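You operate a simulated robot arm through the tools that you are given. There is no shell and no other tool. Be economical: measure what you need, move in short steps, check, and stop when the job is done.

Carry out the task below with a simulated robot arm. There is one attempt and no reset: what you move stays moved.

TASK
Take the yellow wipe and leave it on the drip pan.
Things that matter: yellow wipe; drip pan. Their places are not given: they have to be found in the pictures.

It is judged by the outcome, as a careful person would: the job done as asked, and still so three seconds after it is handed in. It fails if anything else is knocked over, pushed out of place, dropped, spilled or broken.

THE ROBOT
A 7-joint arm with a two-finger parallel gripper, fixed in place. Base frame: the origin is at the foot of the arm, x ahead of it, y to its left, z up; the work surface is at about z = 0. Lengths are in m, angles in rad, forces in N, time in s.
With the tool pointing down near the work surface it reaches from about 0.22 to 0.58 m from the base axis. Its first joint turns from -1.152 to 1.152 rad. Payload 2.5 kg.
Tool frame: the origin (TCP) lies between the finger pads and is the grasp point; the fingertips stand 0.023 m ahead of it; z points along the fingers, y is the line along which they close. The gripper opens to 0.094 m. The fingers are 0.038 m wide and 0.01 m thick; the gripper's body (0.054 by 0.096 m) begins 0.039 m behind the TCP.
Orientation is that of the tool frame in the base frame, as a unit quaternion [w, x, y, z]. With the fingers straight down and closing along the base's y, the tool's x points along the base's -x, its y along +y and its z along -z.

THE INTERFACE
- The arm moves only by the tool play_rows. Its argument "motion" is a list of rows, each a list of 5 numbers: the opening, from 0 (shut) to 1 (fully open), then the shift along the tool's x, y, z in cm, then the turn about the tool's z in degrees. In form: [[jaw, x, y, z, yaw], ...]. A call has 1 to 8 rows; each row shifts and turns the commanded pose from where the row before left it, along the tool's axes as they then stand. A row lasts 0.2 s, in which the tool goes at most 0.05 m and 0.15 rad; a call with a longer step from one row to the next is refused whole, and so is a gripper value outside its range. A pose out of reach is approached as far as the arm can. The call stops where the force on the tool passes 40 N (or 10 N more than at its start, if that is more) or the arm is blocked; 0.2 s more then pass. The fingers move at their own pace (about 0.108 m/s each) and stop on an object; they squeeze with about 40 N. The grip force told is the motor's: it shows also when the fingers shut on nothing. Time passes only in rows, and 0.2 s behind the last, so rows that do not move let the fingers close. It gives the time, the measured TCP pose, the force on the tool (base axes), the opening and the grip force at its end, in the units of the frame above (readings bear some noise).
- Cameras (640 x 400 px; columns grow to the right, rows downward): "scene" is fixed at [0.1141, -0.3946, 0.5534]; the picture's right is [0.82, -0.57, 0.00], its down [-0.25, -0.36, -0.90] and it looks along [0.51, 0.74, -0.44] (base axes); focal length 376 px, centre (320, 200). "wrist" rides on the gripper at [-0.039, 0, -0.044] in the tool frame; the picture's right is [0.00, -1.00, 0.00], its down [0.97, 0.00, -0.24] and it looks along [0.24, 0.00, 0.97] (tool axes); focal length 218 px, centre (320, 200).
- snapshot(camera): a new picture of that camera. No time passes.
- probe_pixels(camera, pixels): for up to 12 pixels [column, row] of the newest picture of that camera ("zoom" is the newest enlarged one), the place [x, y, z] in the base frame of the surface seen there, good to about 0.002 m, but the place of the scene camera against the robot may be out by one fixed shift of up to 0.018 m in any direction. No time passes.
- close_up(camera, box): a new picture of the part [left, top, right, bottom] of that camera's present view, enlarged. No time passes.
- hand_in(): hands the job in; it is judged then, once.

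Work in short steps. Measure before you move; look again where a grasp or a placing could have gone wrong, and mend it. You have 60 turns and 30 pictures in all, the two below and enlarged ones among them. Open the gripper and draw the arm clear of the work before you hand the job in, unless the task says otherwise; then end with one line.

The tools are called after "Emit:" by a JSON object that holds its "method" and its "body". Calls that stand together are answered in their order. play_rows: Moves the arm, as the interface text tells. Its arguments: {"type":"object","properties":{"motion":{"type":"array","items":{"type":"array","items":{"type":"number"}}}},"required":["motion"]} The other tools are called the same way: snapshot (camera) takes a picture; probe_pixels (camera, pixels) gives the place of the surface under pixels of a picture; close_up (camera, box) takes an enlarged picture of a part of a camera's view; hand_in () hands the job in.

At the start:

```text
time: 0.0
eef_pos: [0.3947, 0.0696, 0.3467]
tcp_rot: [0.0, 0.0, 1.0, 0.0]
contact_force: [-0.2, 0.7, -0.1]
opening: 0.0941
grip_force: 0.0
```

scene: 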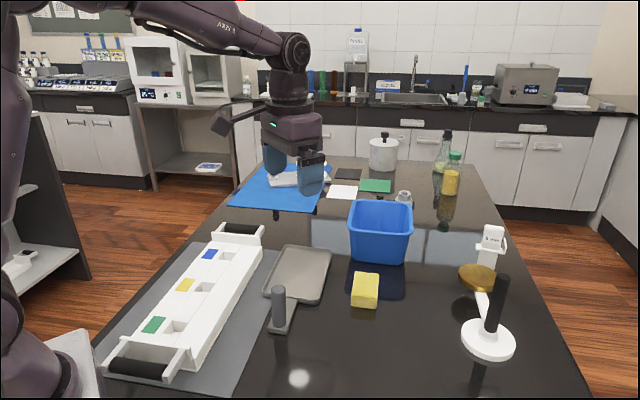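
wrist: 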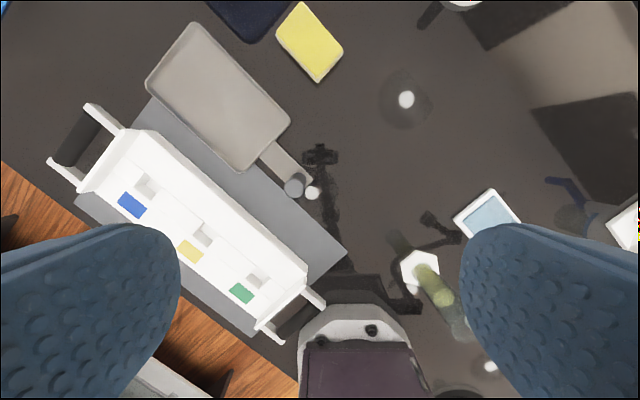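

The yellow wipe shows at wrist (309,42) and scene (365,290); the pan is the grey tray at wrist (220,100), scene (298,273). I measure both.

Emit:
{"method": "probe_pixels", "body": {"camera": "wrist", "pixels": [[309, 42], [302, 5], [278, 36], [318, 80], [341, 46], [220, 100], [195, 25], [150, 82], [240, 168], [286, 122], [295, 187], [275, 160]]}}

Emit:
{"method": "probe_pixels", "body": {"camera": "scene", "pixels": [[365, 283], [354, 274], [379, 276], [352, 296], [376, 299], [298, 270], [290, 247], [330, 250], [265, 295], [312, 300], [279, 290], [380, 205]]}}

Emit:
{"method": "close_up", "body": {"camera": "scene", "box": [240, 180, 440, 340]}}

```text
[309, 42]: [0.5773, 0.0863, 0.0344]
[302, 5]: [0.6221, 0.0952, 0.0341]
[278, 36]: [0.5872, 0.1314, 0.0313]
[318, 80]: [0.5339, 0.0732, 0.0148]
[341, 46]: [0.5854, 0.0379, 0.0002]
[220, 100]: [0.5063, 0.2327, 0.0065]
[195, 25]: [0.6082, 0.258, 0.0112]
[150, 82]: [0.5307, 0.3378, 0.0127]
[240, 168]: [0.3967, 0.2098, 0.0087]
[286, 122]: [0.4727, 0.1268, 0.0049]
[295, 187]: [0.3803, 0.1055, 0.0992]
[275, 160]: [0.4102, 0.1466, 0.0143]
```

```text
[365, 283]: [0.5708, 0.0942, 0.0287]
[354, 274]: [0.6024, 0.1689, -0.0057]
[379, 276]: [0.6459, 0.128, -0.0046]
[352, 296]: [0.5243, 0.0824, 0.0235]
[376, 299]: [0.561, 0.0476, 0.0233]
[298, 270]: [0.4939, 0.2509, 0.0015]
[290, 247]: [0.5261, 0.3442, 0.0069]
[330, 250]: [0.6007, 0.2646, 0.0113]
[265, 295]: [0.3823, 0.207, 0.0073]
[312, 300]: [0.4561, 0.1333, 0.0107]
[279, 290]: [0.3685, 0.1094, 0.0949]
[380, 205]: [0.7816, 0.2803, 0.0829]
```

```text
2.50 times, centred on (340, 260) of scene
```

zoom: 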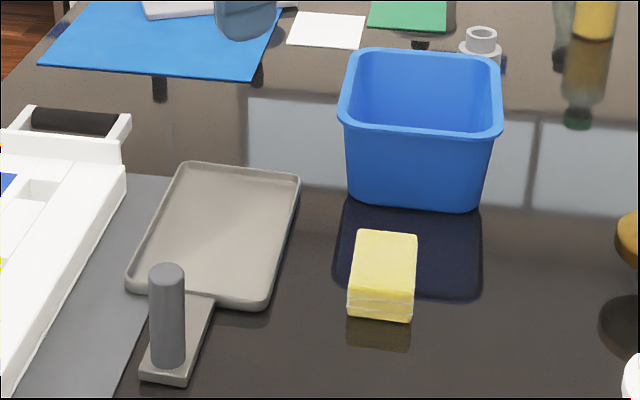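

The wipe's centre is about (0.578, 0.084), top at z≈0.033, with its long axis at about 47°, so I grip across the short side. The pan's long axis runs the same way, centred near (0.50, 0.23). I move above the wipe and turn -42°.

Emit:
{"method": "play_rows", "body": {"motion": [[1, -4, 0, 2.5, 0], [1, -4, 0, 2.5, 0], [1, -4, 0, 2.5, 0], [1, 0, 0, 2, -8.4], [1, 0, 0, 2, -8.4], [1, 0, 0, 0, -8.4], [1, 0, 0, 0, -8.4], [1, 0, 0, 0, -8.4]]}}

Emit:
{"method": "snapshot", "body": {"camera": "wrist"}}

```text
time: 1.8
eef_pos: [0.5143, 0.0694, 0.2322]
tcp_rot: [-0.001, -0.36, 0.933, 0.0]
contact_force: [-0.6, 1.8, 0.6]
opening: 0.0939
grip_force: 0.0
```

```text
26 pictures are left
```

wrist: 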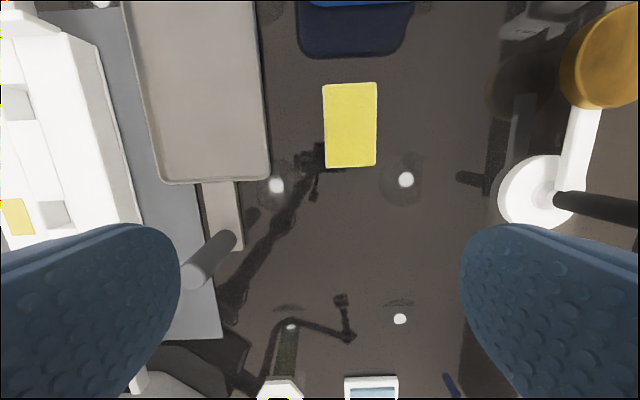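

The wipe (323–377, 83–168) is now square to the image. I measure its corners and the pan from here.

Emit:
{"method": "probe_pixels", "body": {"camera": "wrist", "pixels": [[326, 88], [374, 86], [329, 163], [373, 161], [350, 125], [270, 100], [265, 176], [162, 182], [210, 100], [122, 10], [255, 5], [235, 240]]}}

```text
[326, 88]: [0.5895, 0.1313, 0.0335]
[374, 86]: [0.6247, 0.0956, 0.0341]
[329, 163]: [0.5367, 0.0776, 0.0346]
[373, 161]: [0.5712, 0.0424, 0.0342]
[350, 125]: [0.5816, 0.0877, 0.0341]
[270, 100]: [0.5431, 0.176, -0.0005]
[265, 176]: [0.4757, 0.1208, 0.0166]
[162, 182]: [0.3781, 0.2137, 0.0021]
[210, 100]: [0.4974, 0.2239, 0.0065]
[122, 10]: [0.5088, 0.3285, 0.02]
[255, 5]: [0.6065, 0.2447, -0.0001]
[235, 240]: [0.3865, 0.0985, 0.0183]
```

The wipe's centre is (0.5805, 0.087), top z 0.034. I aim for (0.568, 0.074), slightly to the near side on its long axis to stay within reach, and come down to z≈0.10 first.

Emit:
{"method": "play_rows", "body": {"motion": [[1, -2.15, -1.63, 2, -1.35], [1, -2.14, -1.64, 2, -1.35], [1, 0, 0, 3, 0], [1, 0, 0, 3, 0], [1, 0, 0, 3, 0], [1, 0, 0, 0, 0]]}}

Emit:
{"method": "snapshot", "body": {"camera": "wrist"}}

```text
time: 3.2
eef_pos: [0.5675, 0.0757, 0.1015]
tcp_rot: [0.0, -0.38, 0.925, 0.001]
contact_force: [-0.5, 0.8, 0.2]
opening: 0.0939
grip_force: 0.0
```

```text
25 pictures are left
```

wrist: 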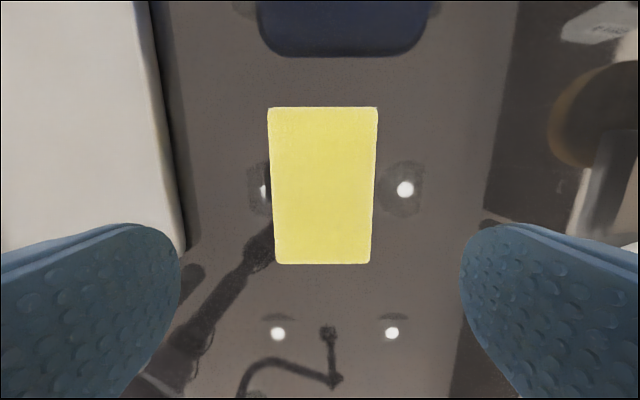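

The wipe is centred between the fingers. I descend to z≈0.028 and close.

Emit:
{"method": "play_rows", "body": {"motion": [[1, 0, 0, 3, 0], [1, 0, 0, 2.5, 0], [1, 0, 0, 1.8, 0], [1, 0, 0, 0, 0], [0, 0, 0, 0, 0], [0, 0, 0, 0, 0], [0, 0, 0, 0, 0]]}}

```text
time: 4.8
eef_pos: [0.5677, 0.0748, 0.0289]
tcp_rot: [0.0, -0.381, 0.925, -0.001]
contact_force: [0.5, -0.1, 0.2]
opening: 0.0537
grip_force: 40.2
```

Gripped: opening 0.054, force 40 N. I lift and check.

Emit:
{"method": "play_rows", "body": {"motion": [[0, 0, 0, -2, 0], [0, 0, 0, -3, 0], [0, 0, 0, -4, 0], [0, 0, 0, 0, 0]]}}

Emit:
{"method": "snapshot", "body": {"camera": "scene"}}

Emit:
{"method": "snapshot", "body": {"camera": "wrist"}}

```text
time: 5.8
eef_pos: [0.5667, 0.0757, 0.1188]
tcp_rot: [0.001, -0.38, 0.925, 0.0]
contact_force: [1.1, -0.3, 0.1]
opening: 0.0535
grip_force: 40.2
```

```text
24 pictures are left
```

scene: 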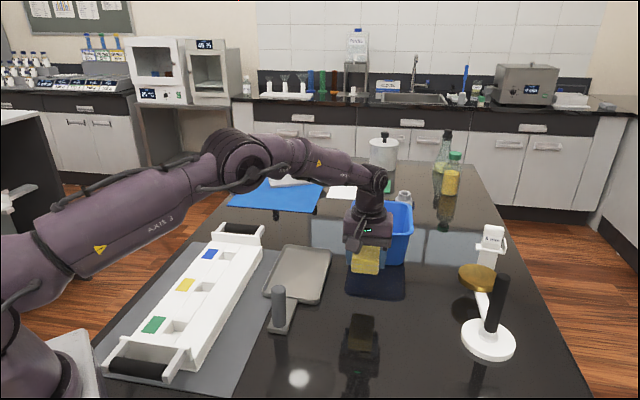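

```text
23 pictures are left
```

wrist: 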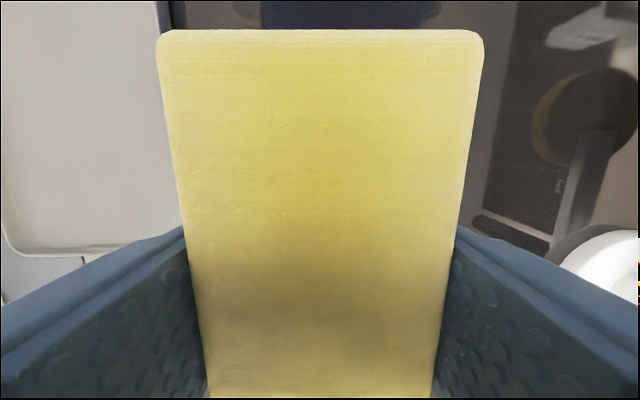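

The wipe is held firmly. The pan's centre is about (0.502, 0.233), so I carry the TCP to (0.489, 0.221) at the same height and orientation.

Emit:
{"method": "play_rows", "body": {"motion": [[0, -0.94, 3.16, -0.4, 0], [0, -0.94, 3.16, -0.4, 0], [0, -0.94, 3.16, 0, 0], [0, -0.94, 3.16, 0, 0], [0, -0.94, 3.16, 0, 0], [0, 0, 0, 0, 0]]}}

Emit:
{"method": "snapshot", "body": {"camera": "wrist"}}

Emit:
{"method": "close_up", "body": {"camera": "scene", "box": [200, 180, 400, 340]}}

```text
time: 7.2
eef_pos: [0.4904, 0.2217, 0.1264]
tcp_rot: [0.0, -0.38, 0.925, 0.0]
contact_force: [0.1, 0.8, -0.3]
opening: 0.0538
grip_force: 39.9
```

```text
22 pictures are left
```

wrist: 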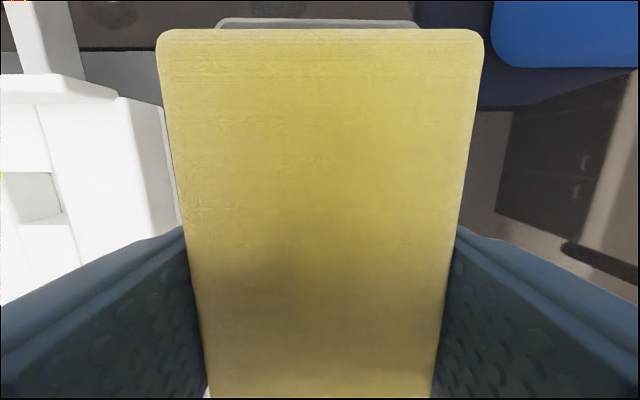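

```text
2.50 times, centred on (300, 260) of scene
```

zoom: 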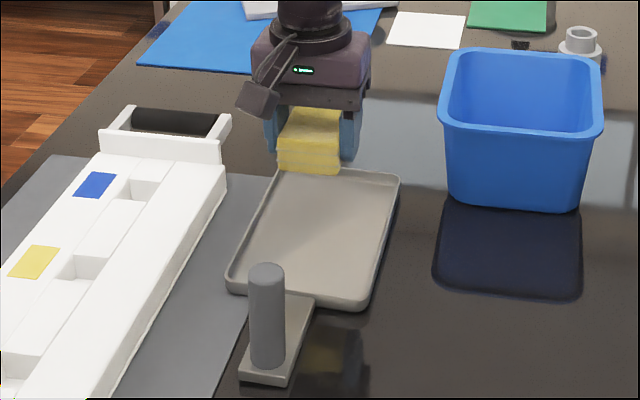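

The pan's far rim (218–418, row 22) is centred with the wipe. I measure the rack edge and pan rim for clearance on the way down.

Emit:
{"method": "probe_pixels", "body": {"camera": "wrist", "pixels": [[222, 22], [414, 22], [160, 110], [172, 200], [118, 100], [125, 200], [318, 22], [110, 88]]}}

Emit:
{"method": "probe_pixels", "body": {"camera": "zoom", "pixels": [[320, 220], [305, 250], [355, 280], [222, 172], [140, 330], [130, 160], [260, 270], [395, 180]]}}

```text
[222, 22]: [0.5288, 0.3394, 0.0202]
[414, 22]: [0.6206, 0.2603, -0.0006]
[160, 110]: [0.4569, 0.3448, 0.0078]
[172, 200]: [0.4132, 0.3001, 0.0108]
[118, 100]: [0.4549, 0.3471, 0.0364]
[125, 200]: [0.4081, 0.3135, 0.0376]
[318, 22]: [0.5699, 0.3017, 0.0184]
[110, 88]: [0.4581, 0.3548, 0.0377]
```

```text
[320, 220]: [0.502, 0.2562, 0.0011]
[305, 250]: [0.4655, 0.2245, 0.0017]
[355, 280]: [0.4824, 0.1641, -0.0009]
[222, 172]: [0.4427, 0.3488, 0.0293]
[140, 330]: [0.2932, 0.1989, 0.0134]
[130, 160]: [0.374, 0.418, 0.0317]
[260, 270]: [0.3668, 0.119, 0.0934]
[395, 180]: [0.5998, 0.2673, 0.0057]
```

Clearances are good: rack 0.11 m to the side, rim ±0.056 m, rim z≈0.018, floor z≈0.006. I lower to TCP z≈0.038.

Emit:
{"method": "play_rows", "body": {"motion": [[0, 0, 0, 3, 0], [0, 0, 0, 3, 0], [0, 0, 0, 2, 0], [0, 0, 0, 0.8, 0], [0, 0, 0, 0, 0]]}}

Emit:
{"method": "close_up", "body": {"camera": "scene", "box": [240, 200, 380, 312]}}

```text
time: 8.4
eef_pos: [0.4904, 0.2193, 0.0388]
tcp_rot: [0.0, -0.38, 0.925, 0.0]
contact_force: [-0.2, -0.4, -0.6]
opening: 0.0541
grip_force: 40.2
```

```text
3.57 times, centred on (310, 256) of scene
```

zoom: 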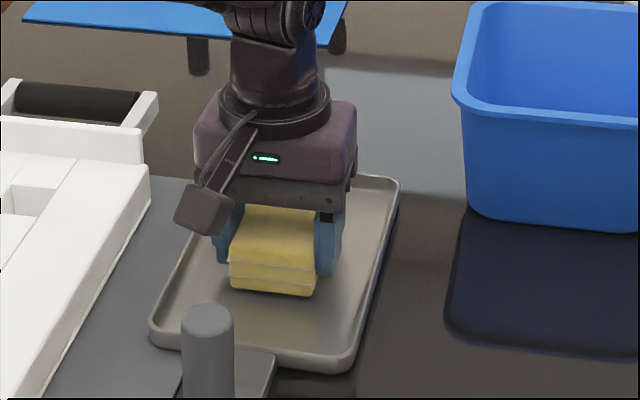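

The wipe sits within the pan, just above the floor. I lower slightly, then open only to 0.72 so the fingers stay clear of the rim.

Emit:
{"method": "play_rows", "body": {"motion": [[0, 0, 0, 0.2, 0], [0, 0, 0, 0, 0], [0.72, 0, 0, 0, 0], [0.72, 0, 0, 0, 0], [0.72, 0, 0, 0, 0]]}}

```text
time: 9.6
eef_pos: [0.4906, 0.2196, 0.0357]
tcp_rot: [-0.001, -0.38, 0.925, 0.0]
contact_force: [-0.2, 0.1, 0.2]
opening: 0.0677
grip_force: 0.0
```

Released at opening 0.068. I rise straight up and look.

Emit:
{"method": "play_rows", "body": {"motion": [[0.72, 0, 0, -2, 0], [0.72, 0, 0, -3, 0], [0.72, 0, 0, -4, 0], [0.72, 0, 0, -4, 0], [0.72, 0, 0, -4, 0], [0.72, 0, 0, -4, 0], [0.72, 0, 0, 0, 0]]}}

Emit:
{"method": "snapshot", "body": {"camera": "scene"}}

Emit:
{"method": "snapshot", "body": {"camera": "wrist"}}

```text
time: 11.2
eef_pos: [0.4919, 0.2202, 0.2468]
tcp_rot: [-0.001, -0.38, 0.925, 0.0]
contact_force: [-0.1, 0.1, -0.1]
opening: 0.0678
grip_force: 0.1
```

```text
19 pictures are left
```

scene: 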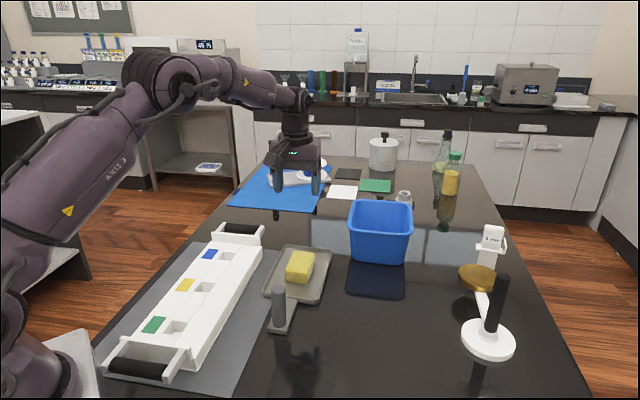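

```text
18 pictures are left
```

wrist: 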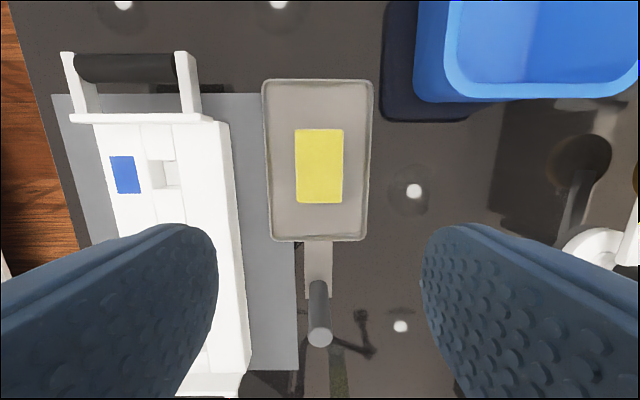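

The wipe lies flat in the middle of the pan, the pan and everything else look unmoved, and the arm is clear with the gripper open. I hand in.

Emit:
{"method": "hand_in", "body": {}}

```text
The job is handed in.
```

The yellow wipe is lying flat in the middle of the drip pan, nothing else was disturbed, and the job is handed in.
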